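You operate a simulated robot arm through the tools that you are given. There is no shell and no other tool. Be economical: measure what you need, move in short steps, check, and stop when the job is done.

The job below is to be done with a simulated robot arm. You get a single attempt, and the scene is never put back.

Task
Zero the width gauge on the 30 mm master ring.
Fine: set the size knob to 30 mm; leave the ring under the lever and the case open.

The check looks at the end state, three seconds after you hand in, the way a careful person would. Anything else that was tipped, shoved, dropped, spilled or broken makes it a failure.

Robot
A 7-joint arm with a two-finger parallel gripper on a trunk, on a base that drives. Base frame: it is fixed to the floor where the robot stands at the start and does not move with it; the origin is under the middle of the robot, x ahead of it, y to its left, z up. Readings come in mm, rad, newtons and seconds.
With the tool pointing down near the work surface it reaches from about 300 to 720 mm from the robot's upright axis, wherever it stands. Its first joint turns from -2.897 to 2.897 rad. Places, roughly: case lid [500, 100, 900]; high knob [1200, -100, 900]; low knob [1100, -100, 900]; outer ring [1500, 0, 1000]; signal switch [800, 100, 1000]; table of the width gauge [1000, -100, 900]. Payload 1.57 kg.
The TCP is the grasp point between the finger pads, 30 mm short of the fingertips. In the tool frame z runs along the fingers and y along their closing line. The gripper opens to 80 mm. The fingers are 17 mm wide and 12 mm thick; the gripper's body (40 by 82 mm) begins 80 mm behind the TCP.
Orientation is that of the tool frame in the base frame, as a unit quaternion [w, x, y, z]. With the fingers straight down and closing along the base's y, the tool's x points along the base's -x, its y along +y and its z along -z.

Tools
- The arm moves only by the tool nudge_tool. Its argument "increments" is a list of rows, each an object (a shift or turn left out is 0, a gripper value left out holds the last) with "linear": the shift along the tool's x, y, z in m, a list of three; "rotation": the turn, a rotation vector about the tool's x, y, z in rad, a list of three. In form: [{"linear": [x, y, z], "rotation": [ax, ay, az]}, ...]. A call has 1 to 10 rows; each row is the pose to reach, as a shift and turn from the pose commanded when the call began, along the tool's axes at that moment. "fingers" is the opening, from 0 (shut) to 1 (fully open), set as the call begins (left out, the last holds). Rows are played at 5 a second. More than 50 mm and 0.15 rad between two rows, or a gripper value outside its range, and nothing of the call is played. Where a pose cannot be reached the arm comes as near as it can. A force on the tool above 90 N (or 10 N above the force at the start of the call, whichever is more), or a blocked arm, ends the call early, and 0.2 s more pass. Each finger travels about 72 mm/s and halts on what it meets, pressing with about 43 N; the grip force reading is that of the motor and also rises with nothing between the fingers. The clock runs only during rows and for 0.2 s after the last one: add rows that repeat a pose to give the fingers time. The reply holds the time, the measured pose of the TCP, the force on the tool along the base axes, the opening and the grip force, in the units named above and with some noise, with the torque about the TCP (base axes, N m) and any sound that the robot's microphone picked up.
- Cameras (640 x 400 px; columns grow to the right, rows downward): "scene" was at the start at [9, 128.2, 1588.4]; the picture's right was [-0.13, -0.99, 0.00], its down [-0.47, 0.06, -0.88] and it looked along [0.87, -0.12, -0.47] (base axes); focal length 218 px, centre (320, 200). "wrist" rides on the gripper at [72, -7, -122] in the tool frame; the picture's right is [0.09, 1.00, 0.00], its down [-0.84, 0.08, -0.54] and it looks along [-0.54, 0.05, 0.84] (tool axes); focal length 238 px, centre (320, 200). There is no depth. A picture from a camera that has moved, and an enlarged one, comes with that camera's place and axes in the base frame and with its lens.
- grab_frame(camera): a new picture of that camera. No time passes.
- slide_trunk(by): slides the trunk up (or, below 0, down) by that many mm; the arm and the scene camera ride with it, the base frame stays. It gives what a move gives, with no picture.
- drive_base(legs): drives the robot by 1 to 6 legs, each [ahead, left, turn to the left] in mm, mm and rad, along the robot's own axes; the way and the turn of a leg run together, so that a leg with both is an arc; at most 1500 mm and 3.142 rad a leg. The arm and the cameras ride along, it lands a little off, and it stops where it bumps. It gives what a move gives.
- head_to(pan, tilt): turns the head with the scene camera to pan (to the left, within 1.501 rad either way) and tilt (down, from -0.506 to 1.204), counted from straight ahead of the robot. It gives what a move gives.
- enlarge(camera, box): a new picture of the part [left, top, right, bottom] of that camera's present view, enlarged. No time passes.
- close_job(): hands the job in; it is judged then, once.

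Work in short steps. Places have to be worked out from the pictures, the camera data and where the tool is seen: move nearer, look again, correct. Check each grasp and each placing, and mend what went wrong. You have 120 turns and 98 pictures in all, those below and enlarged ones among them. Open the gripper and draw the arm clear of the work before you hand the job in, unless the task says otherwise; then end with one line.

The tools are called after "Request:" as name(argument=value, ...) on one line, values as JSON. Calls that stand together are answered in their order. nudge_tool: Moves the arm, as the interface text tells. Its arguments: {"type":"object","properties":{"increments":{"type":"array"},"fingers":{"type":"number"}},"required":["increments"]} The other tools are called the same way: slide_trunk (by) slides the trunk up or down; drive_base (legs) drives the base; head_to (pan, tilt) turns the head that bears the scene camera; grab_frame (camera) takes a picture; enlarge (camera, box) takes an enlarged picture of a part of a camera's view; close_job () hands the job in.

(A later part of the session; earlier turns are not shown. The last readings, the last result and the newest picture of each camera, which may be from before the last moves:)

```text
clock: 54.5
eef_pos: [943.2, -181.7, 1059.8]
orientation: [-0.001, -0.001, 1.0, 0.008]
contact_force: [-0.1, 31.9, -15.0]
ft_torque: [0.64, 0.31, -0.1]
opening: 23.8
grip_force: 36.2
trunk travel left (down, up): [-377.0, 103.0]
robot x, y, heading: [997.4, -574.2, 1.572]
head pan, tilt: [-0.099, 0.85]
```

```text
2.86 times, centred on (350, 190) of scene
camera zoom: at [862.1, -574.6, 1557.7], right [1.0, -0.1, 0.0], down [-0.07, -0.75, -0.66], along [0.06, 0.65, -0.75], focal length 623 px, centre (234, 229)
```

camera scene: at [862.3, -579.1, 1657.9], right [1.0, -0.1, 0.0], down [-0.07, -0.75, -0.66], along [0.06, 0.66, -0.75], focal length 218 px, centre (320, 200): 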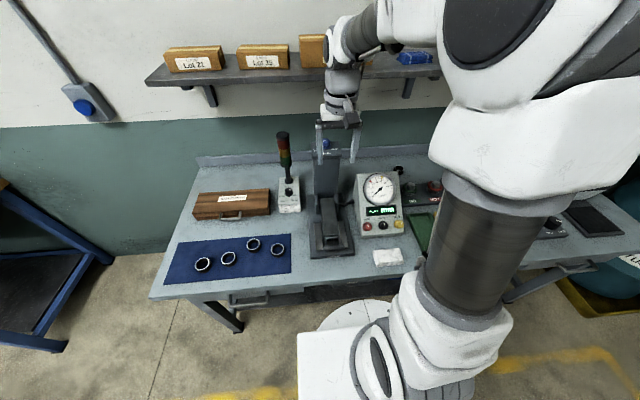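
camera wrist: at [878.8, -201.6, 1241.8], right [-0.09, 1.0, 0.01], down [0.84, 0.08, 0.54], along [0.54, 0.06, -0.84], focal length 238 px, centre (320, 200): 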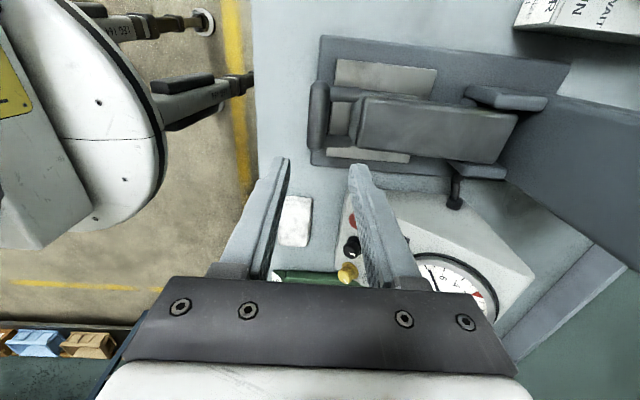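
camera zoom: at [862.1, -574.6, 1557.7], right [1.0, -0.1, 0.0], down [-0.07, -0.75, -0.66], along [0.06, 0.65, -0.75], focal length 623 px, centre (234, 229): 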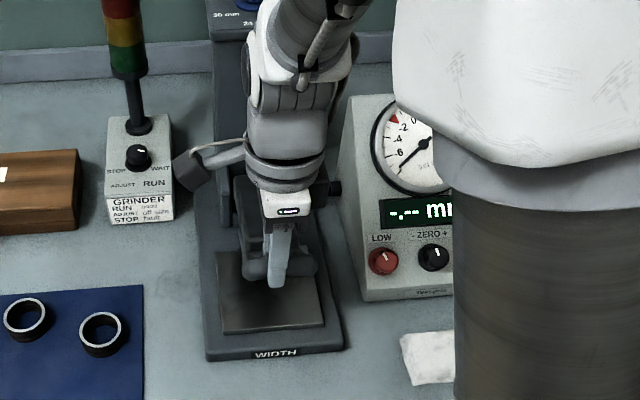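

The lever rises; the sideways force indicates a hinge near (y 3, z 975), radius 200. I continue on the corrected arc to about 50°.

Request:
nudge_tool(increments=[{"linear": [0, 0.006, -0.003]}, {"linear": [0, 0.015, -0.02]}, {"linear": [0, 0.021, -0.03]}, {"linear": [0, 0.028, -0.04]}, {"linear": [0, 0.036, -0.05]}, {"linear": [0, 0.0435, -0.059]}, {"linear": [0, 0.052, -0.068]}, {"linear": [0, 0.061, -0.076]}])

Request:
enlarge(camera="scene", box=[270, 120, 430, 260])

```text
clock: 56.3
eef_pos: [943.2, -127.3, 1138.0]
orientation: [-0.001, -0.003, 1.0, 0.004]
contact_force: [-3.8, -12.1, 9.9]
ft_torque: [-0.57, 0.06, -0.22]
opening: 23.6
grip_force: 35.5
trunk travel left (down, up): [-377.0, 103.0]
robot x, y, heading: [995.5, -577.1, 1.577]
head pan, tilt: [-0.099, 0.85]
```

```text
2.86 times, centred on (350, 190) of scene
camera zoom: at [861.8, -581.1, 1558.1], right [1.0, -0.1, 0.0], down [-0.07, -0.75, -0.66], along [0.06, 0.66, -0.75], focal length 623 px, centre (234, 229)
```

zoom: 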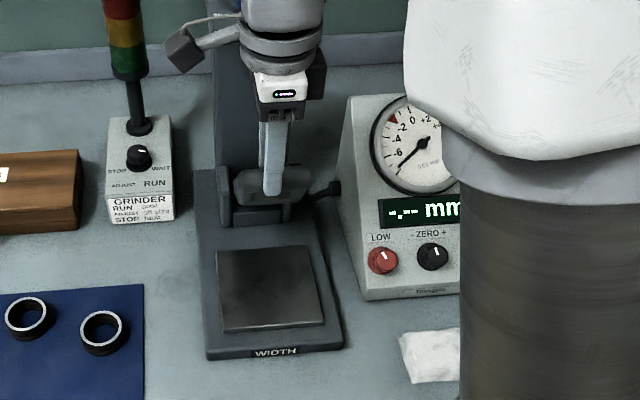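

The table plate is now clear. I go a little further up to find the stop before testing whether the lever stays by itself.

Request:
nudge_tool(increments=[{"linear": [0, 0.008, -0.006]}, {"linear": [0, 0.017, -0.0125]}, {"linear": [0, 0.024, -0.017]}, {"linear": [0, 0.03, -0.02]}])

```text
clock: 57.3
eef_pos: [943.5, -97.5, 1158.6]
orientation: [0.0, -0.002, 1.0, 0.005]
contact_force: [-3.8, -10.7, 13.5]
ft_torque: [-0.31, 0.31, -0.11]
opening: 23.7
grip_force: 35.8
trunk travel left (down, up): [-377.0, 103.0]
robot x, y, heading: [994.5, -576.0, 1.575]
head pan, tilt: [-0.099, 0.85]
```

No stop yet at about 60°. I continue to about 73°.

Request:
nudge_tool(increments=[{"linear": [0, 0.009, -0.005]}, {"linear": [0, 0.018, -0.009]}, {"linear": [0, 0.027, -0.013]}, {"linear": [0, 0.036, -0.0155]}, {"linear": [0, 0.042, -0.017]}])

Request:
enlarge(camera="scene", box=[270, 120, 430, 260])

```text
clock: 58.5
eef_pos: [943.2, -54.3, 1175.5]
orientation: [-0.001, -0.002, 1.0, 0.006]
contact_force: [0.5, -7.3, 20.3]
ft_torque: [-0.14, -0.58, -0.1]
opening: 24.0
grip_force: 35.5
trunk travel left (down, up): [-377.0, 103.0]
robot x, y, heading: [996.7, -581.4, 1.573]
head pan, tilt: [-0.099, 0.85]
```

```text
2.86 times, centred on (350, 190) of scene
camera zoom: at [862.4, -581.3, 1558.1], right [1.0, -0.1, 0.0], down [-0.07, -0.75, -0.66], along [0.06, 0.66, -0.75], focal length 623 px, centre (234, 229)
```

zoom: 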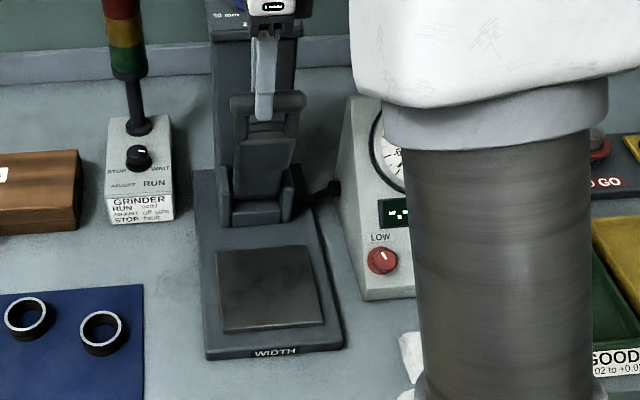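

The lever is nearly upright. I open the fingers just a little while still straddling the bar, to see whether it stays.

Request:
nudge_tool(fingers=0.5, increments=[{"linear": [0, 0, 0]}, {"linear": [0, 0, 0]}, {"linear": [0, 0, 0]}, {"linear": [0, 0, 0]}])

Request:
enlarge(camera="wrist", box=[220, 100, 444, 240])

```text
clock: 59.5
eef_pos: [943.3, -53.6, 1173.9]
orientation: [-0.001, -0.002, 1.0, 0.003]
contact_force: [-0.3, -1.7, -0.6]
ft_torque: [-0.03, 0.01, -0.01]
opening: 40.4
grip_force: 0.5
trunk travel left (down, up): [-377.0, 103.0]
robot x, y, heading: [1003.0, -575.1, 1.577]
head pan, tilt: [-0.099, 0.85]
```

```text
2.86 times, centred on (332, 170) of wrist
camera zoom: at [872.2, -60.5, 1295.4], right [-0.1, 1.0, 0.01], down [0.84, 0.08, 0.54], along [0.54, 0.06, -0.84], focal length 681 px, centre (286, 286)
```

zoom: 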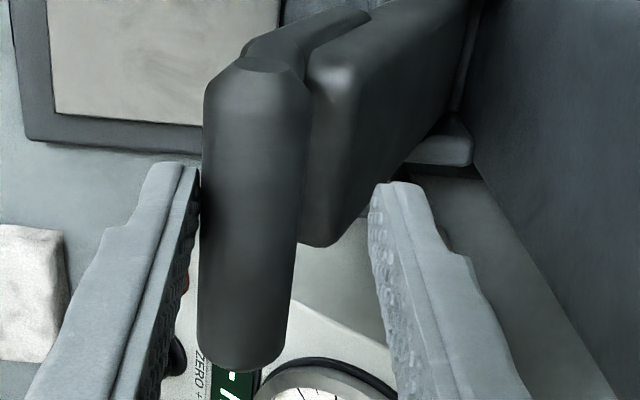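

The bar leans lightly on the outer finger, so it isn't holding yet at 73°. I narrow the fingers and push it further toward the column, up to about 85°.

Request:
nudge_tool(fingers=0.36, increments=[{"linear": [0, 0, 0]}, {"linear": [0, 0.006, -0.003]}, {"linear": [0, 0.014, -0.005]}, {"linear": [0, 0.022, -0.007]}, {"linear": [0, 0.03, -0.008]}, {"linear": [0, 0.038, -0.008]}])

Request:
enlarge(camera="wrist", box=[220, 100, 444, 240])

```text
clock: 60.9
eef_pos: [943.7, -17.4, 1182.8]
orientation: [0.0, -0.002, 1.0, 0.004]
contact_force: [0.9, 0.4, -0.6]
ft_torque: [-0.01, -0.04, 0.01]
opening: 29.2
grip_force: 0.0
trunk travel left (down, up): [-377.0, 103.0]
robot x, y, heading: [995.3, -575.6, 1.575]
head pan, tilt: [-0.099, 0.85]
```

```text
2.86 times, centred on (332, 170) of wrist
camera zoom: at [872.2, -23.9, 1304.1], right [-0.1, 1.0, 0.01], down [0.84, 0.08, 0.54], along [0.54, 0.06, -0.84], focal length 681 px, centre (286, 286)
```

zoom: 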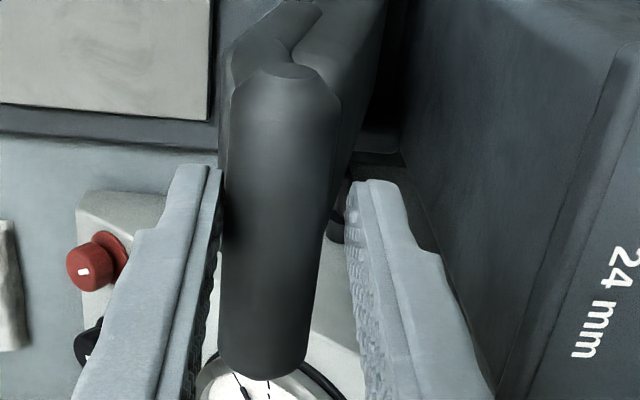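

Force is about zero near 83°. I push 14 mm more, then back off slightly to see whether the bar follows.

Request:
nudge_tool(increments=[{"linear": [0, 0.007, 0]}, {"linear": [0, 0.014, 0]}, {"linear": [0, 0.014, 0]}, {"linear": [0, 0.011, 0]}, {"linear": [0, 0.011, 0]}])

Request:
enlarge(camera="wrist", box=[220, 100, 444, 240])

```text
clock: 62.1
eef_pos: [943.4, -7.3, 1183.1]
orientation: [0.0, -0.001, 1.0, 0.003]
contact_force: [0.4, -18.1, -6.3]
ft_torque: [-0.28, 0.05, -0.05]
opening: 45.6
grip_force: 9.4
trunk travel left (down, up): [-377.0, 103.0]
robot x, y, heading: [997.0, -578.2, 1.575]
head pan, tilt: [-0.099, 0.85]
```

```text
2.86 times, centred on (332, 170) of wrist
camera zoom: at [872.0, -14.2, 1305.0], right [-0.1, 1.0, 0.01], down [0.84, 0.08, 0.54], along [0.54, 0.06, -0.84], focal length 681 px, centre (286, 286)
```

zoom: 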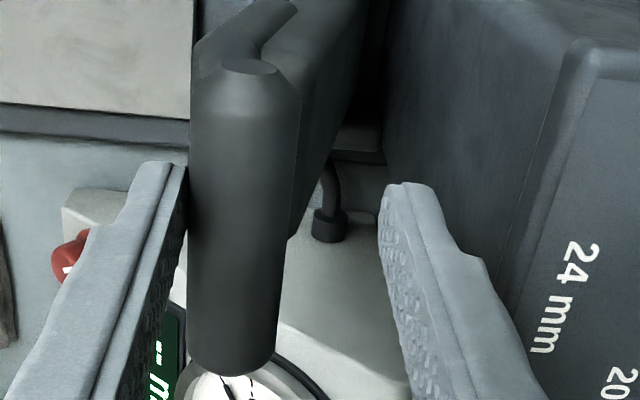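

That is the lever's stop (about 83°). I back away by 14 mm and see whether the bar stays behind or follows.

Request:
nudge_tool(increments=[{"linear": [0, -0.008, 0]}, {"linear": [0, -0.016, 0]}, {"linear": [0, -0.022, 0]}, {"linear": [0, -0.022, 0]}], fingers=0.5)

Request:
enlarge(camera="wrist", box=[220, 100, 444, 240])

```text
clock: 63.1
eef_pos: [941.6, -28.5, 1184.1]
orientation: [-0.001, -0.002, 1.0, 0.004]
contact_force: [0.4, -0.3, 0.2]
ft_torque: [-0.01, 0.0, 0.02]
opening: 40.3
grip_force: 0.1
trunk travel left (down, up): [-377.0, 103.0]
robot x, y, heading: [995.9, -576.7, 1.573]
head pan, tilt: [-0.099, 0.85]
```

```text
2.86 times, centred on (332, 170) of wrist
camera zoom: at [871.4, -35.1, 1304.9], right [-0.1, 1.0, 0.01], down [0.84, 0.08, 0.54], along [0.54, 0.06, -0.84], focal length 681 px, centre (286, 286)
```

zoom: 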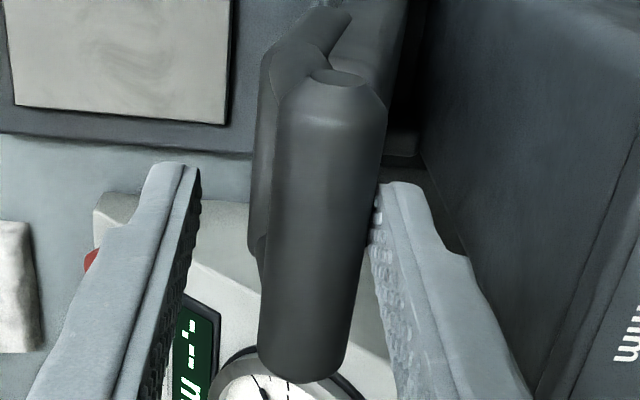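

The bar stays at its stop. I centre the fingers on it and rise straight up out of the way.

Request:
nudge_tool(fingers=0.6, increments=[{"linear": [0, 0.006, 0]}, {"linear": [0, 0.006, 0]}, {"linear": [0, 0.006, -0.02]}, {"linear": [0, 0.006, -0.05]}, {"linear": [0, 0.006, -0.08]}, {"linear": [0, 0.006, -0.11]}, {"linear": [0, -0.04, -0.12]}, {"linear": [0, -0.08, -0.12]}])

Request:
enlarge(camera="scene", box=[270, 120, 430, 260])

```text
clock: 64.9
eef_pos: [942.0, -108.0, 1302.0]
orientation: [0.0, -0.002, 1.0, 0.004]
contact_force: [-0.3, -0.3, -0.1]
ft_torque: [0.0, -0.04, -0.01]
opening: 48.0
grip_force: 0.2
trunk travel left (down, up): [-377.0, 103.0]
robot x, y, heading: [997.9, -576.8, 1.577]
head pan, tilt: [-0.099, 0.85]
```

```text
2.86 times, centred on (350, 190) of scene
camera zoom: at [862.3, -579.6, 1558.0], right [1.0, -0.1, 0.0], down [-0.07, -0.75, -0.66], along [0.06, 0.66, -0.75], focal length 623 px, centre (234, 229)
```

zoom: 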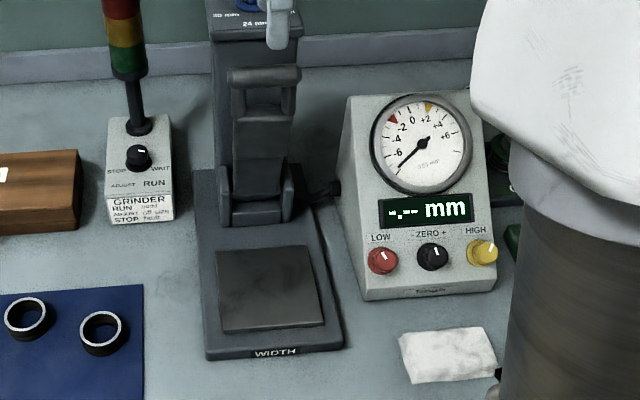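

The lever stays up and the table plate is clear, centred about (950, -118). Next is the case: I back out and drive around to the near end of the bench, where the handle is well within reach.

Request:
drive_base(legs=[[-230, 0, 0], [0, 0, -1.575], [-1100, 0, 0], [0, 830, 0]])

Request:
head_to(pan=0.0, tilt=0.8)

Request:
grab_frame(camera="scene")

Request:
grab_frame(camera="wrist")

```text
clock: 85.4
eef_pos: [308.0, 73.9, 1302.2]
orientation: [0.001, 0.679, 0.734, 0.003]
contact_force: [0.0, -0.6, -0.7]
ft_torque: [-0.02, 0.02, -0.01]
opening: 48.2
grip_force: 0.1
trunk travel left (down, up): [-377.0, 103.0]
robot x, y, heading: [-156.7, -15.7, 0.074]
head pan, tilt: [-0.099, 0.85]
```

```text
clock: 86.1
eef_pos: [308.4, 72.9, 1301.9]
orientation: [0.003, 0.679, 0.734, 0.003]
contact_force: [1.1, -0.1, 0.6]
ft_torque: [0.02, 0.0, 0.05]
opening: 48.1
grip_force: 0.0
trunk travel left (down, up): [-377.0, 103.0]
robot x, y, heading: [-156.4, -15.0, 0.078]
head pan, tilt: [0.0, 0.799]
```

```text
53 pictures are left
camera scene: at [-167.3, 123.7, 1562.0], right [0.08, -1.0, 0.0], down [-0.71, -0.06, -0.7], along [0.69, 0.05, -0.72], focal length 218 px, centre (320, 200)
```

scene: 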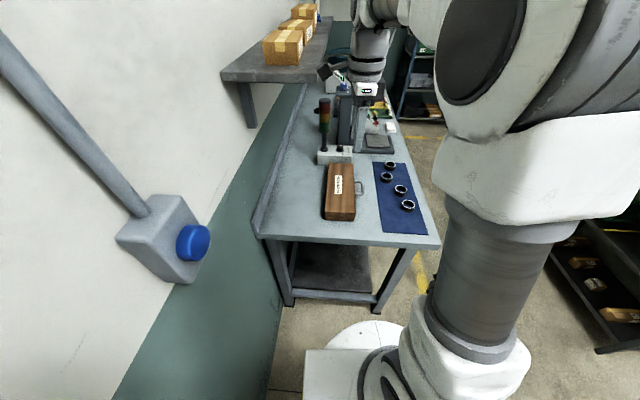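

```text
52 pictures are left
camera wrist: at [296.2, 145.4, 1423.5], right [0.99, 0.17, 0.01], down [0.14, -0.83, 0.54], along [0.1, -0.53, -0.84], focal length 238 px, centre (320, 200)
```

wrist: 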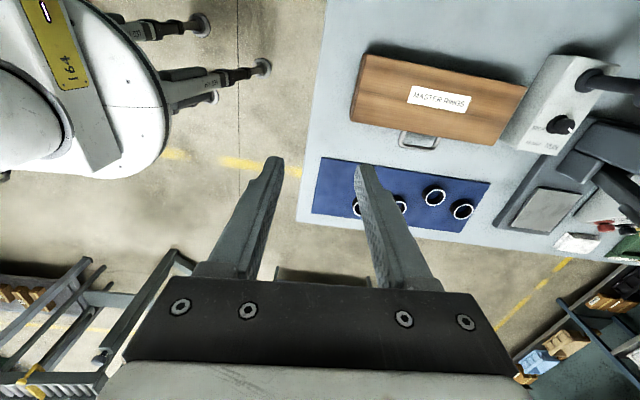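

I move up to the bench end, straighten, and turn the wrist back so the fingers close along y.

Request:
drive_base(legs=[[160, 0, -0.077]])

Request:
nudge_tool(increments=[{"rotation": [0, 0, -0.145]}, {"rotation": [0, 0, -0.29]}, {"rotation": [0, 0, -0.435]}, {"rotation": [0, 0, -0.58]}, {"rotation": [0, 0, -0.725]}, {"rotation": [0, 0, -0.87]}, {"rotation": [0, 0, -1.015]}, {"rotation": [0, 0, -1.16]}, {"rotation": [0, 0, -1.305]}, {"rotation": [0, 0, -1.45]}])

Request:
nudge_tool(fingers=0.6, increments=[{"rotation": [0, 0, -0.12], "linear": [0, 0, 0.03]}, {"rotation": [0, 0, -0.12], "linear": [0, 0, 0.08]}, {"rotation": [0, 0, -0.12], "linear": [0, 0, 0.12]}])

Request:
grab_frame(camera="wrist")

```text
clock: 87.8
eef_pos: [470.0, 45.4, 1301.6]
orientation: [0.002, 0.705, 0.709, 0.003]
contact_force: [-0.7, 0.7, -0.1]
ft_torque: [-0.03, -0.01, 0.01]
opening: 47.8
grip_force: 0.1
trunk travel left (down, up): [-377.0, 103.0]
robot x, y, heading: [-1.3, -4.9, 0.004]
head pan, tilt: [0.0, 0.799]
```

```text
clock: 90.0
eef_pos: [469.3, 45.6, 1301.8]
orientation: [0.003, 0.056, 0.998, 0.001]
contact_force: [0.3, 0.3, 0.1]
ft_torque: [-0.02, -0.02, 0.0]
opening: 48.0
grip_force: 0.2
trunk travel left (down, up): [-377.0, 103.0]
robot x, y, heading: [-1.3, -10.8, 0.002]
head pan, tilt: [0.0, 0.799]
```

```text
clock: 90.8
eef_pos: [471.2, 47.0, 1185.4]
orientation: [0.004, -0.003, 1.0, 0.001]
contact_force: [-0.5, 0.3, 0.1]
ft_torque: [-0.01, 0.02, -0.01]
opening: 48.2
grip_force: 0.1
trunk travel left (down, up): [-377.0, 103.0]
robot x, y, heading: [-0.6, -9.7, 0.008]
head pan, tilt: [0.0, 0.799]
```

```text
51 pictures are left
camera wrist: at [398.4, 40.8, 1306.3], right [-0.1, 1.0, 0.0], down [0.83, 0.08, 0.55], along [0.55, 0.05, -0.84], focal length 238 px, centre (320, 200)
```

wrist: 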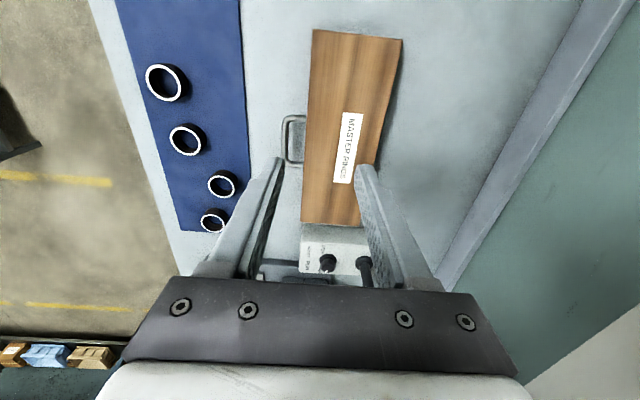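

Request:
enlarge(camera="wrist", box=[260, 100, 340, 180])

Request:
head_to(pan=-0.2, tilt=0.8)

Request:
enlarge(camera="scene", box=[240, 190, 400, 300])

```text
5.00 times, centred on (300, 140) of wrist
camera zoom: at [398.4, 40.8, 1306.3], right [-0.1, 1.0, 0.0], down [0.83, 0.08, 0.55], along [0.55, 0.05, -0.84], focal length 1192 px, centre (420, 500)
```

zoom: 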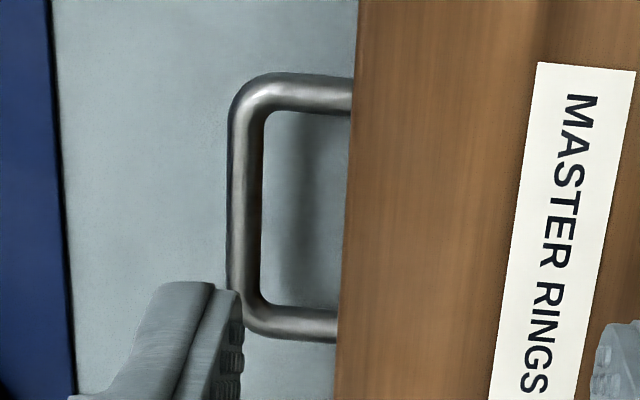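

```text
clock: 91.5
eef_pos: [469.0, 47.5, 1186.1]
orientation: [0.004, -0.002, 1.0, 0.001]
contact_force: [0.0, 0.2, 0.0]
ft_torque: [0.01, 0.0, -0.02]
opening: 48.2
grip_force: 0.1
trunk travel left (down, up): [-377.0, 103.0]
robot x, y, heading: [-0.6, -9.9, 0.006]
head pan, tilt: [-0.201, 0.799]
```

```text
3.64 times, centred on (320, 245) of scene
camera zoom: at [-2.7, 114.4, 1562.0], right [-0.19, -0.98, 0.0], down [-0.7, 0.14, -0.7], along [0.68, -0.14, -0.72], focal length 792 px, centre (320, 36)
```

zoom: 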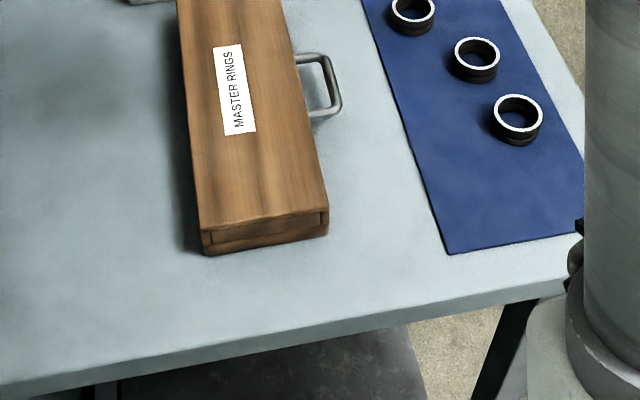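

The handle is a horizontal D-loop, its bar near (545, -7, 900), 10 mm thick with a 28 mm gap to the lid. I move above the bar with the fingers open about 26 mm.

Request:
nudge_tool(fingers=0.34, increments=[{"linear": [-0.03, -0.02, 0.03]}, {"linear": [-0.055, -0.04, 0.06]}, {"linear": [-0.075, -0.054, 0.1]}, {"linear": [-0.075, -0.054, 0.145]}, {"linear": [-0.075, -0.054, 0.185]}, {"linear": [-0.075, -0.054, 0.21]}, {"linear": [-0.075, -0.054, 0.21]}])

Request:
enlarge(camera="wrist", box=[240, 80, 400, 180])

```text
clock: 93.1
eef_pos: [547.3, -6.6, 972.4]
orientation: [0.004, -0.003, 1.0, 0.001]
contact_force: [-0.7, -0.3, 0.1]
ft_torque: [0.0, 0.0, -0.02]
opening: 27.3
grip_force: 0.0
trunk travel left (down, up): [-377.0, 103.0]
robot x, y, heading: [-0.2, -9.8, 0.008]
head pan, tilt: [-0.201, 0.799]
```

```text
4.00 times, centred on (320, 130) of wrist
camera zoom: at [475.3, -13.2, 1093.5], right [-0.1, 1.0, 0.0], down [0.83, 0.08, 0.55], along [0.55, 0.05, -0.84], focal length 953 px, centre (320, 480)
```

zoom: 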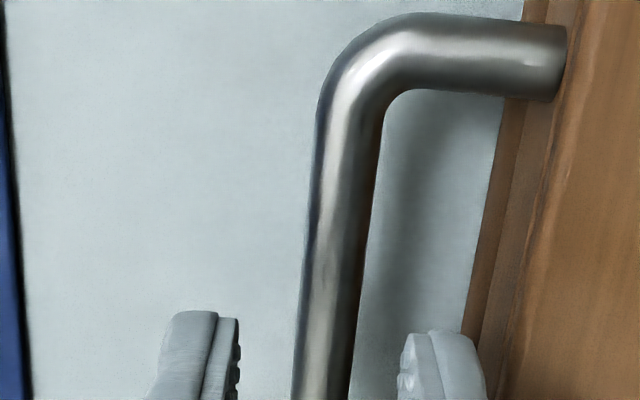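

The bar is at y ≈ -3 and the loop spans x 508–580. I shift 3 mm, narrow to 24 mm and descend to z 918.

Request:
nudge_tool(fingers=0.3, increments=[{"linear": [0.002, 0.003, 0.0]}, {"linear": [0.002, 0.003, 0.025]}, {"linear": [0.002, 0.003, 0.045]}, {"linear": [0.002, 0.003, 0.054]}, {"linear": [0.002, 0.003, 0.054]}])

Request:
enlarge(camera="wrist", box=[240, 110, 400, 210])

```text
clock: 94.3
eef_pos: [546.9, -5.4, 916.7]
orientation: [0.003, -0.002, 1.0, 0.001]
contact_force: [0.3, -0.1, 0.1]
ft_torque: [0.0, 0.0, -0.03]
opening: 23.9
grip_force: 0.2
trunk travel left (down, up): [-377.0, 103.0]
robot x, y, heading: [2.3, -10.9, 0.008]
head pan, tilt: [-0.201, 0.799]
```

```text
4.00 times, centred on (320, 160) of wrist
camera zoom: at [474.6, -10.3, 1037.3], right [-0.1, 1.0, 0.0], down [0.83, 0.08, 0.55], along [0.55, 0.05, -0.84], focal length 953 px, centre (320, 360)
```

zoom: 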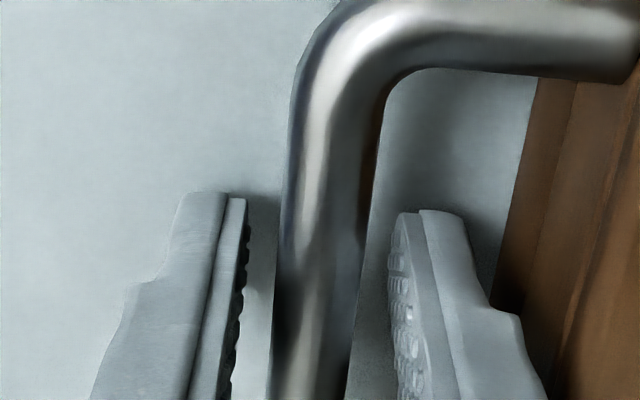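

Both fingers straddle the bar, shadows show the tips just above the bench. I close on it.

Request:
nudge_tool(fingers=0.0, increments=[{"linear": [0, 0, 0]}, {"linear": [0, 0, 0]}, {"linear": [0, 0, 0]}])

```text
clock: 95.1
eef_pos: [546.4, -4.9, 917.3]
orientation: [0.004, -0.002, 1.0, -0.001]
contact_force: [0.2, -0.8, -1.5]
ft_torque: [-0.05, -0.07, 0.53]
opening: 11.8
grip_force: 29.3
trunk travel left (down, up): [-377.0, 103.0]
robot x, y, heading: [-0.3, -11.0, 0.008]
head pan, tilt: [-0.201, 0.799]
```

The bar is held at 11.8 mm. I begin lifting on an arc about a hinge near y = 147.

Request:
nudge_tool(increments=[{"linear": [0, 0.002, -0.013]}, {"linear": [0, 0.005, -0.025]}, {"linear": [0, 0.01, -0.038]}, {"linear": [0, 0.015, -0.05]}, {"linear": [0, 0.021, -0.062]}, {"linear": [0, 0.028, -0.073]}])

Request:
enlarge(camera="scene", box=[240, 160, 400, 260])

```text
clock: 96.5
eef_pos: [546.2, 24.0, 992.6]
orientation: [0.004, -0.001, 1.0, 0.0]
contact_force: [6.2, -6.8, 3.1]
ft_torque: [-0.01, -0.08, 0.36]
opening: 11.7
grip_force: 29.2
trunk travel left (down, up): [-377.0, 103.0]
robot x, y, heading: [-0.9, -10.2, 0.007]
head pan, tilt: [-0.201, 0.799]
```

```text
4.00 times, centred on (320, 210) of scene
camera zoom: at [-2.3, 113.6, 1562.1], right [-0.2, -0.98, 0.0], down [-0.7, 0.14, -0.7], along [0.68, -0.14, -0.72], focal length 872 px, centre (320, 160)
```

zoom: 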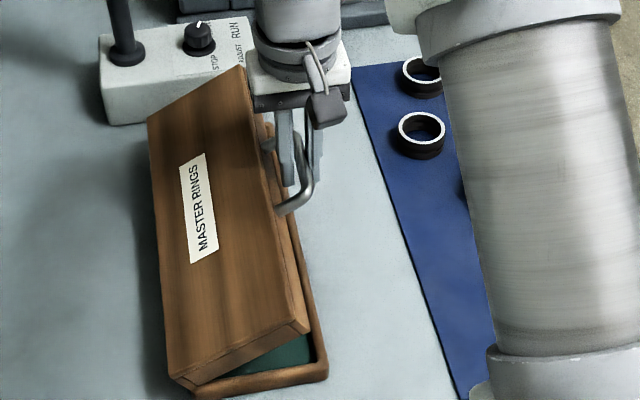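

The lid opens smoothly and the case stays put. I carry on along the arc to about 76°.

Request:
nudge_tool(increments=[{"linear": [0, 0.0085, -0.0105]}, {"linear": [0, 0.0175, -0.0205]}, {"linear": [0, 0.0275, -0.029]}, {"linear": [0, 0.038, -0.037]}, {"linear": [0, 0.049, -0.044]}, {"linear": [0, 0.061, -0.05]}, {"linear": [0, 0.073, -0.055]}, {"linear": [0, 0.086, -0.0585]}])

Request:
enlarge(camera="scene", box=[240, 160, 400, 260])

```text
clock: 97.8
eef_pos: [546.2, 57.0, 1027.1]
orientation: [-0.004, 0.0, 1.0, -0.019]
contact_force: [16.6, -2.9, -30.4]
ft_torque: [-3.0, -1.05, 0.29]
opening: 11.3
grip_force: 29.0
trunk travel left (down, up): [-377.0, 103.0]
robot x, y, heading: [-0.9, -12.3, 0.004]
head pan, tilt: [-0.201, 0.799]
stopped in row 6: the force on the tool passed its limit at 93 N (the readings are from after the stop); the commanded pose is now the measured one
```

```text
4.00 times, centred on (320, 210) of scene
camera zoom: at [1.8, 114.7, 1562.5], right [-0.2, -0.98, 0.0], down [-0.7, 0.14, -0.7], along [0.68, -0.14, -0.72], focal length 872 px, centre (320, 160)
```

zoom: 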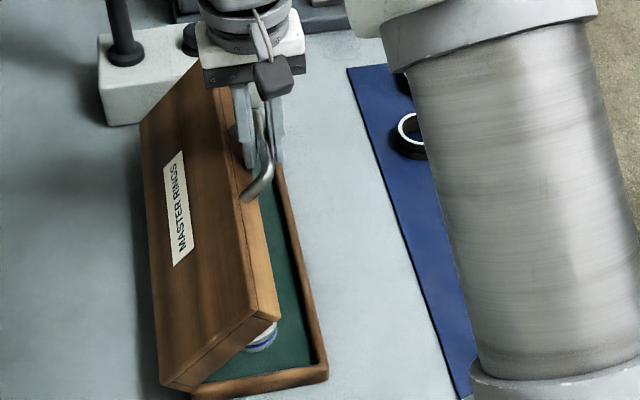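

The rise stopped because the inner finger jams against the lid wall at about 54°. I tilt the hand along with the lid about the bar to free it.

Request:
nudge_tool(increments=[{"linear": [0, 0.0025, 0], "rotation": [0.13, 0, 0]}, {"linear": [0, 0.005, 0.0007], "rotation": [0.26, 0, 0]}, {"linear": [0, 0.0073, 0.0016], "rotation": [0.39, 0, 0]}, {"linear": [0, 0.0073, 0.0016], "rotation": [0.39, 0, 0]}])

Request:
enlarge(camera="wrist", box=[208, 70, 432, 210])

```text
clock: 98.8
eef_pos: [544.3, 61.7, 1029.8]
orientation: [-0.002, 0.0, 0.977, -0.211]
contact_force: [19.0, -14.7, 20.0]
ft_torque: [-0.01, 0.02, 0.44]
opening: 11.9
grip_force: 28.5
trunk travel left (down, up): [-377.0, 103.0]
robot x, y, heading: [-0.7, -8.4, 0.004]
head pan, tilt: [-0.201, 0.799]
```

```text
2.86 times, centred on (320, 140) of wrist
camera zoom: at [473.5, 107.7, 1143.7], right [-0.09, 0.91, -0.41], down [0.84, 0.29, 0.46], along [0.54, -0.3, -0.79], focal length 681 px, centre (320, 371)
```

zoom: 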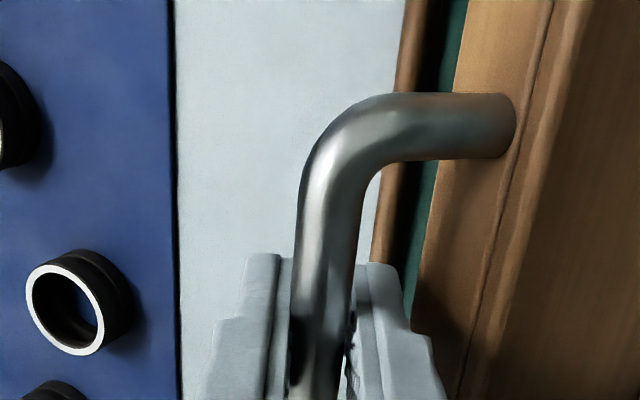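

Free again. I continue the arc with the hand tilting along, on a slightly larger radius, to about 81°.

Request:
nudge_tool(increments=[{"linear": [0, 0.003, -0.008], "rotation": [0.03, 0, 0]}, {"linear": [0, 0.0062, -0.0161], "rotation": [0.07, 0, 0]}, {"linear": [0, 0.013, -0.0236], "rotation": [0.11, 0, 0]}, {"linear": [0, 0.0199, -0.031], "rotation": [0.15, 0, 0]}, {"linear": [0, 0.0275, -0.0375], "rotation": [0.19, 0, 0]}, {"linear": [0, 0.0351, -0.0439], "rotation": [0.23, 0, 0]}, {"linear": [0, 0.0435, -0.0495], "rotation": [0.27, 0, 0]}, {"linear": [0, 0.0519, -0.0551], "rotation": [0.31, 0, 0]}])

Request:
enlarge(camera="scene", box=[240, 160, 400, 260])

```text
clock: 100.6
eef_pos: [542.5, 138.6, 1064.4]
orientation: [-0.001, -0.003, 0.934, -0.357]
contact_force: [-8.7, -4.4, 31.7]
ft_torque: [-0.3, 0.62, -0.11]
opening: 11.7
grip_force: 29.0
trunk travel left (down, up): [-377.0, 103.0]
robot x, y, heading: [2.1, -6.6, 0.0]
head pan, tilt: [-0.201, 0.799]
```

```text
4.00 times, centred on (320, 210) of scene
camera zoom: at [-4.9, 114.3, 1564.4], right [-0.19, -0.98, 0.0], down [-0.7, 0.14, -0.7], along [0.69, -0.13, -0.72], focal length 872 px, centre (320, 160)
```

zoom: 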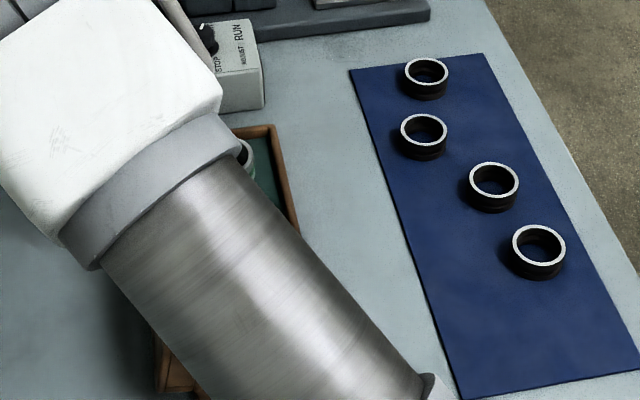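

The lid is at roughly 82°. I relieve the vertical load and carry on past vertical to about 97°, in small rows.

Request:
nudge_tool(increments=[{"linear": [0, -0.004, -0.005], "rotation": [0, 0, 0]}, {"linear": [0, 0.004, -0.013], "rotation": [0.03, 0, 0]}, {"linear": [0, 0.01, -0.02], "rotation": [0.06, 0, 0]}, {"linear": [0, 0.016, -0.026], "rotation": [0.1, 0, 0]}, {"linear": [0, 0.022, -0.032], "rotation": [0.13, 0, 0]}, {"linear": [0, 0.028, -0.0375], "rotation": [0.16, 0, 0]}, {"linear": [0, 0.028, -0.0375], "rotation": [0.16, 0, 0]}])

Request:
grab_frame(camera="wrist")

```text
clock: 102.2
eef_pos: [543.4, 182.9, 1060.4]
orientation: [-0.007, -0.004, 0.902, -0.432]
contact_force: [2.3, -5.0, -29.6]
ft_torque: [0.18, -0.33, 0.37]
opening: 11.8
grip_force: 29.3
trunk travel left (down, up): [-377.0, 103.0]
robot x, y, heading: [-1.0, -7.7, 0.004]
head pan, tilt: [-0.201, 0.799]
```

```text
42 pictures are left
camera wrist: at [473.2, 274.2, 1143.5], right [-0.1, 0.63, -0.77], down [0.84, 0.47, 0.27], along [0.53, -0.62, -0.58], focal length 238 px, centre (320, 200)
```

wrist: 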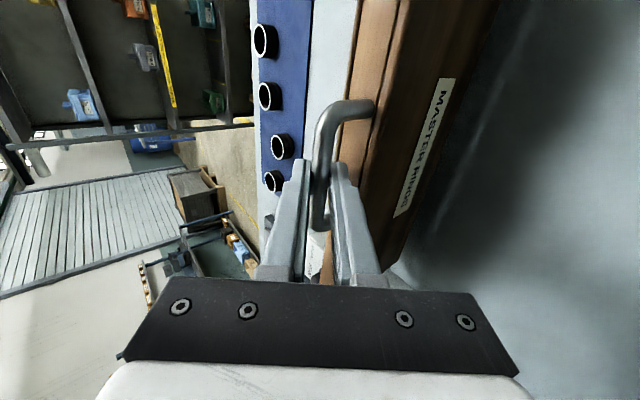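

The lid is past vertical at about 98°. I go on 18 mm to look for its stop.

Request:
nudge_tool(increments=[{"linear": [0, 0.005, 0.002], "rotation": [0.03, 0, 0]}, {"linear": [0, 0.01, -0.002], "rotation": [0.06, 0, 0]}, {"linear": [0, 0.015, -0.005], "rotation": [0.08, 0, 0]}, {"linear": [0, 0.019, -0.008], "rotation": [0.1, 0, 0]}, {"linear": [0, 0.019, -0.008], "rotation": [0.1, 0, 0]}])

```text
clock: 103.4
eef_pos: [542.6, 191.3, 1059.2]
orientation: [-0.004, 0.002, 0.881, -0.472]
contact_force: [0.0, -4.2, -20.8]
ft_torque: [0.2, 0.2, 0.41]
opening: 11.6
grip_force: 29.2
trunk travel left (down, up): [-377.0, 103.0]
robot x, y, heading: [-0.6, -8.6, -0.002]
head pan, tilt: [-0.201, 0.799]
```

It barely moved further, so the stop is probably close. I open the fingers slightly and see whether the lid leans.

Request:
nudge_tool(fingers=0.32, increments=[{"linear": [0, 0, 0]}, {"linear": [0, 0, 0]}, {"linear": [0, 0, 0]}])

Request:
enlarge(camera="wrist", box=[240, 90, 400, 190])

```text
clock: 104.2
eef_pos: [544.0, 190.6, 1060.0]
orientation: [-0.003, 0.003, 0.881, -0.474]
contact_force: [0.4, 0.6, -0.7]
ft_torque: [-0.03, -0.02, -0.02]
opening: 25.9
grip_force: 0.2
trunk travel left (down, up): [-377.0, 103.0]
robot x, y, heading: [0.2, -11.7, 0.004]
head pan, tilt: [-0.201, 0.799]
```

```text
4.00 times, centred on (320, 140) of wrist
camera zoom: at [472.9, 290.5, 1132.0], right [-0.09, 0.55, -0.83], down [0.84, 0.49, 0.23], along [0.53, -0.68, -0.51], focal length 953 px, centre (320, 440)
```

zoom: 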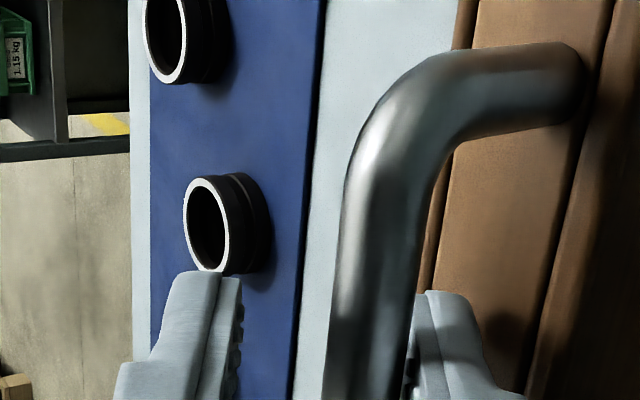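

The bar swung slightly to its rest. I shift away from it and withdraw the hand along the finger direction.

Request:
nudge_tool(fingers=0.4, increments=[{"linear": [0, 0.004, 0]}, {"linear": [0, 0.004, 0]}, {"linear": [0, 0.004, -0.02]}, {"linear": [0, 0.004, -0.045]}, {"linear": [0, 0.004, -0.07]}, {"linear": [0, 0.004, -0.07]}])

Request:
grab_frame(camera="wrist")

```text
clock: 105.8
eef_pos: [560.5, 188.9, 1084.1]
orientation: [-0.039, 0.043, 0.872, -0.486]
contact_force: [-0.3, -0.7, -1.4]
ft_torque: [0.03, -0.03, 0.02]
opening: 32.0
grip_force: 0.1
trunk travel left (down, up): [-377.0, 103.0]
robot x, y, heading: [-2.2, -11.6, -0.008]
head pan, tilt: [-0.201, 0.799]
stopped in row 6: the arm was blocked; the commanded pose is now the measured one
```

```text
40 pictures are left
camera wrist: at [502.9, 297.4, 1157.0], right [-0.06, 0.53, -0.84], down [0.89, 0.4, 0.2], along [0.45, -0.74, -0.5], focal length 238 px, centre (320, 200)
```

wrist: 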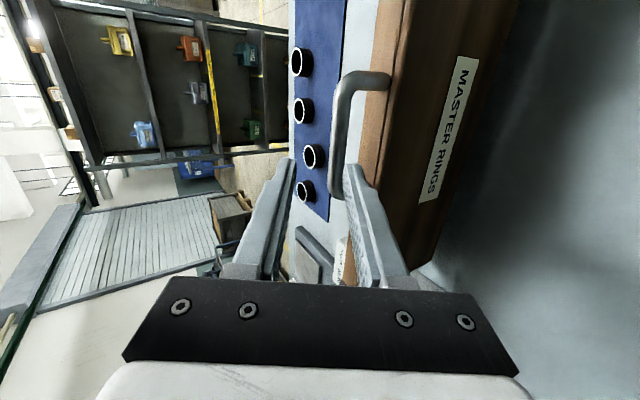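

The arm reports being blocked though the tool feels no force. I look at the whole arm.

Request:
head_to(pan=0.1, tilt=0.5)

Request:
grab_frame(camera="scene")

```text
clock: 106.6
eef_pos: [559.5, 189.0, 1085.0]
orientation: [-0.039, 0.042, 0.873, -0.483]
contact_force: [-1.0, -0.4, 0.4]
ft_torque: [0.03, -0.01, -0.04]
opening: 31.8
grip_force: 0.0
trunk travel left (down, up): [-377.0, 103.0]
robot x, y, heading: [1.9, -8.5, -0.012]
head pan, tilt: [0.099, 0.499]
```

```text
39 pictures are left
camera scene: at [5.6, 125.0, 1589.6], right [0.09, -1.0, -0.01], down [-0.47, -0.04, -0.88], along [0.88, 0.09, -0.48], focal length 218 px, centre (320, 200)
```

scene: 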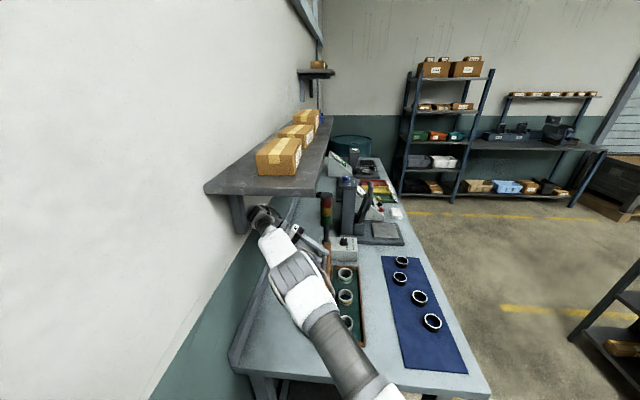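

The wrist end is near the shelf bracket, which explains the block. I check the fingers against the handle before backing out another way.

Request:
enlarge(camera="wrist", box=[260, 50, 420, 210])

Request:
enlarge(camera="scene", box=[220, 180, 380, 300])

```text
2.50 times, centred on (340, 130) of wrist
camera zoom: at [503.1, 297.6, 1156.3], right [-0.05, 0.54, -0.84], down [0.89, 0.4, 0.2], along [0.45, -0.74, -0.5], focal length 596 px, centre (270, 375)
```

zoom: 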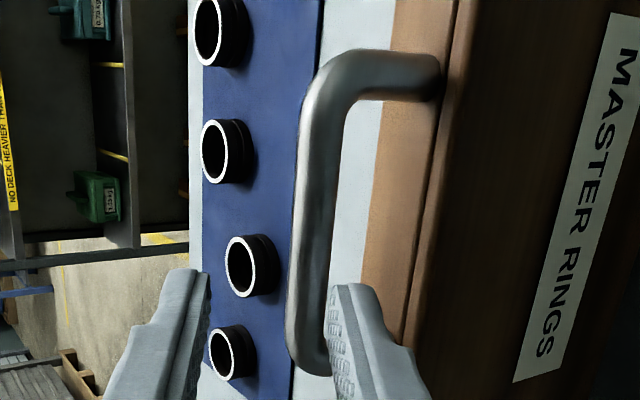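

```text
3.33 times, centred on (300, 240) of scene
camera zoom: at [5.6, 125.0, 1589.6], right [0.09, -1.0, -0.01], down [-0.47, -0.04, -0.88], along [0.88, 0.09, -0.48], focal length 726 px, centre (387, 67)
```

zoom: 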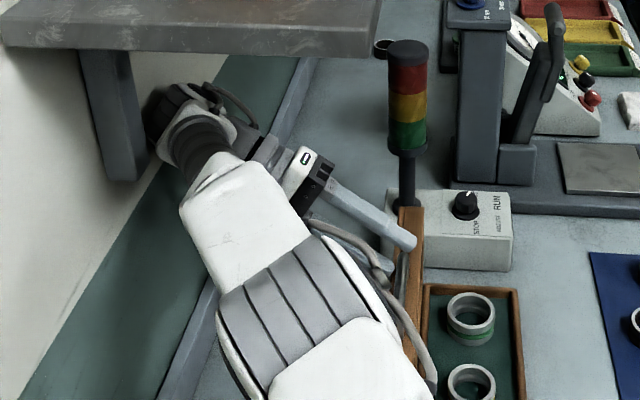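

The lid stands upright and the right fingertip is just by the loop, while the wrist end touches the bracket. I reduce the tilt while sliding the tips out in +y, so the wrist moves away from the wall.

Request:
nudge_tool(increments=[{"linear": [0, 0.001, -0.008], "rotation": [-0.1, 0, 0]}, {"linear": [0, 0.0028, -0.0152], "rotation": [-0.2, 0, 0]}, {"linear": [0, 0.005, -0.022], "rotation": [-0.3, 0, 0]}, {"linear": [0, 0.007, -0.0285], "rotation": [-0.4, 0, 0]}])

Request:
enlarge(camera="wrist", box=[240, 50, 400, 210])

Request:
enlarge(camera="scene", box=[220, 180, 380, 300])

```text
clock: 107.6
eef_pos: [561.8, 236.6, 1087.7]
orientation: [-0.029, 0.039, 0.952, -0.304]
contact_force: [0.4, -0.1, 0.0]
ft_torque: [0.04, -0.02, 0.0]
opening: 32.0
grip_force: 0.1
trunk travel left (down, up): [-377.0, 103.0]
robot x, y, heading: [-0.3, -10.7, 0.0]
head pan, tilt: [0.099, 0.499]
```

```text
2.50 times, centred on (320, 130) of wrist
camera zoom: at [499.8, 309.4, 1193.1], right [-0.03, 0.82, -0.57], down [0.88, 0.3, 0.37], along [0.47, -0.49, -0.73], focal length 596 px, centre (320, 375)
```

zoom: 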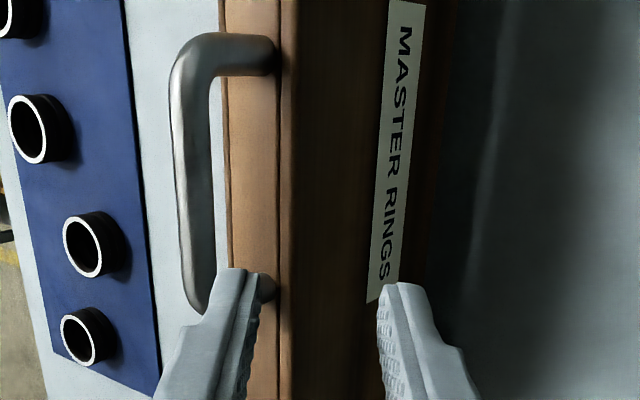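

```text
3.33 times, centred on (300, 240) of scene
camera zoom: at [10.3, 138.8, 1588.3], right [0.1, -1.0, 0.0], down [-0.48, -0.05, -0.88], along [0.87, 0.08, -0.48], focal length 726 px, centre (387, 67)
```

zoom: 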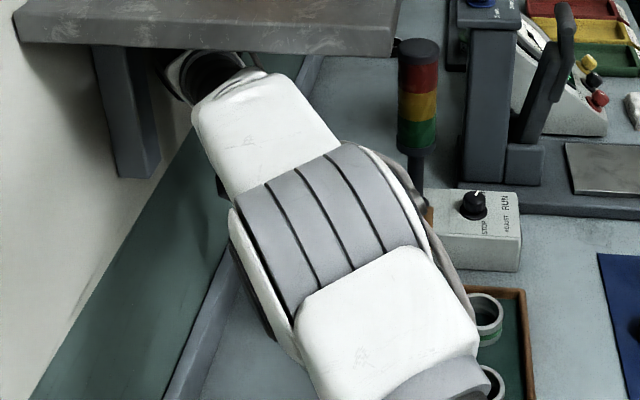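

The fingers are clear of the loop and the lid stands on its own. I bring the hand upright while rising a little, which pulls the wrist further from the wall.

Request:
nudge_tool(increments=[{"linear": [0, -0.008, -0.0064], "rotation": [-0.12, 0, 0]}, {"linear": [0, -0.0163, -0.0127], "rotation": [-0.24, 0, 0]}, {"linear": [0, -0.0245, -0.019], "rotation": [-0.36, 0, 0]}, {"linear": [0, -0.0326, -0.0254], "rotation": [-0.48, 0, 0]}, {"linear": [0, -0.0408, -0.0318], "rotation": [-0.6, 0, 0]}])

Request:
nudge_tool(increments=[{"linear": [0, -0.01, -0.03]}, {"linear": [0, -0.04, -0.06]}, {"linear": [0, -0.08, -0.085]}, {"linear": [0, -0.12, -0.11]}, {"linear": [0, -0.16, -0.13]}, {"linear": [0, -0.18, -0.14]}])

Request:
grab_frame(camera="wrist")

Request:
grab_frame(camera="scene")

```text
clock: 108.7
eef_pos: [506.5, 271.7, 1027.6]
orientation: [-0.092, -0.01, 0.987, -0.128]
contact_force: [0.0, -0.7, 0.3]
ft_torque: [0.07, 0.0, -0.07]
opening: 32.0
grip_force: 0.1
trunk travel left (down, up): [-377.0, 103.0]
robot x, y, heading: [-2.0, -10.1, 0.003]
head pan, tilt: [0.099, 0.499]
stopped in row 5: the arm was blocked; the commanded pose is now the measured one
```

```text
clock: 109.6
eef_pos: [480.5, 245.1, 1042.0]
orientation: [-0.166, -0.06, 0.969, -0.173]
contact_force: [0.5, -1.3, -0.3]
ft_torque: [0.01, 0.01, -0.03]
opening: 31.9
grip_force: 0.0
trunk travel left (down, up): [-377.0, 103.0]
robot x, y, heading: [-0.3, -10.4, 0.016]
head pan, tilt: [0.099, 0.499]
stopped in row 4: the arm was blocked; the commanded pose is now the measured one
```

```text
34 pictures are left
camera wrist: at [451.9, 278.9, 1176.0], right [-0.26, 0.92, -0.28], down [0.93, 0.31, 0.17], along [0.24, -0.22, -0.94], focal length 238 px, centre (320, 200)
```

wrist: 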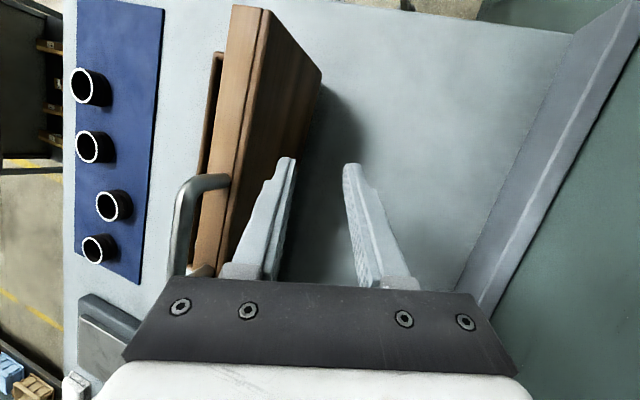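

```text
33 pictures are left
camera scene: at [-6.0, 152.8, 1589.4], right [0.11, -0.99, 0.01], down [-0.47, -0.06, -0.88], along [0.88, 0.1, -0.47], focal length 218 px, centre (320, 200)
```

scene: 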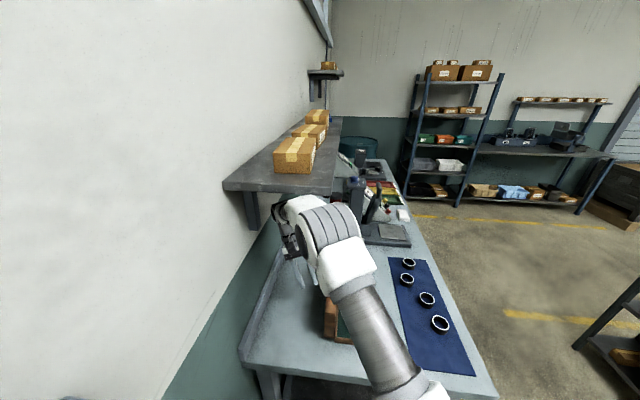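

The wrist is caught under the wall shelf while the fingers stand behind the open lid. I lower the trunk 40 mm to free it, then drive straight back along the lid to leave both.

Request:
slide_trunk(by=-40)

Request:
enlarge(camera="wrist", box=[160, 0, 480, 200])

```text
clock: 110.4
eef_pos: [495.6, 229.2, 1005.3]
orientation: [-0.163, -0.05, 0.972, -0.164]
contact_force: [0.0, 0.2, -1.3]
ft_torque: [-0.02, -0.06, 0.04]
opening: 31.7
grip_force: 0.0
trunk travel left (down, up): [-337.0, 143.0]
robot x, y, heading: [-0.5, -12.2, 0.01]
head pan, tilt: [0.099, 0.499]
```

```text
2.00 times, centred on (320, 100) of wrist
camera zoom: at [466.9, 262.4, 1139.9], right [-0.24, 0.93, -0.27], down [0.94, 0.29, 0.18], along [0.25, -0.21, -0.95], focal length 477 px, centre (320, 400)
```

zoom: 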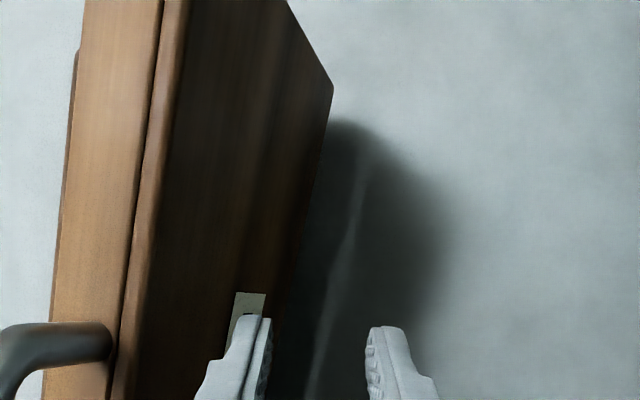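

Now it's free with no contact, the fingers about 30 mm from the lid's back face. I drive straight back 300 mm.

Request:
drive_base(legs=[[-300, 0, 0]])

Request:
grab_frame(camera="scene")

```text
clock: 112.9
eef_pos: [195.2, 230.9, 1005.0]
orientation: [-0.164, -0.055, 0.971, -0.165]
contact_force: [-0.5, 0.3, -0.1]
ft_torque: [0.04, 0.01, -0.04]
opening: 32.3
grip_force: 0.0
trunk travel left (down, up): [-337.0, 143.0]
robot x, y, heading: [-300.7, -7.7, 0.013]
head pan, tilt: [0.099, 0.499]
```

```text
31 pictures are left
camera scene: at [-294.4, 137.9, 1547.9], right [0.12, -0.99, 0.0], down [-0.48, -0.06, -0.88], along [0.87, 0.1, -0.48], focal length 218 px, centre (320, 200)
```

scene: 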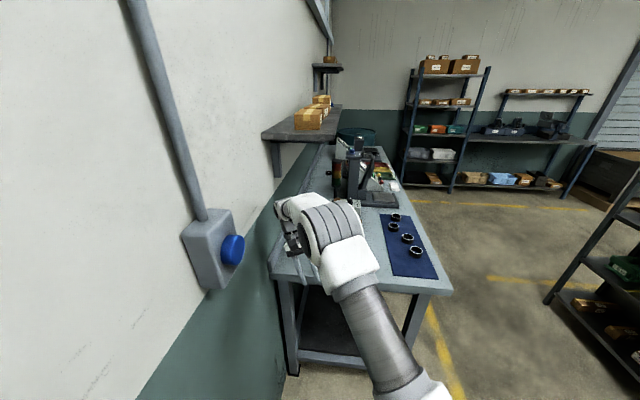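

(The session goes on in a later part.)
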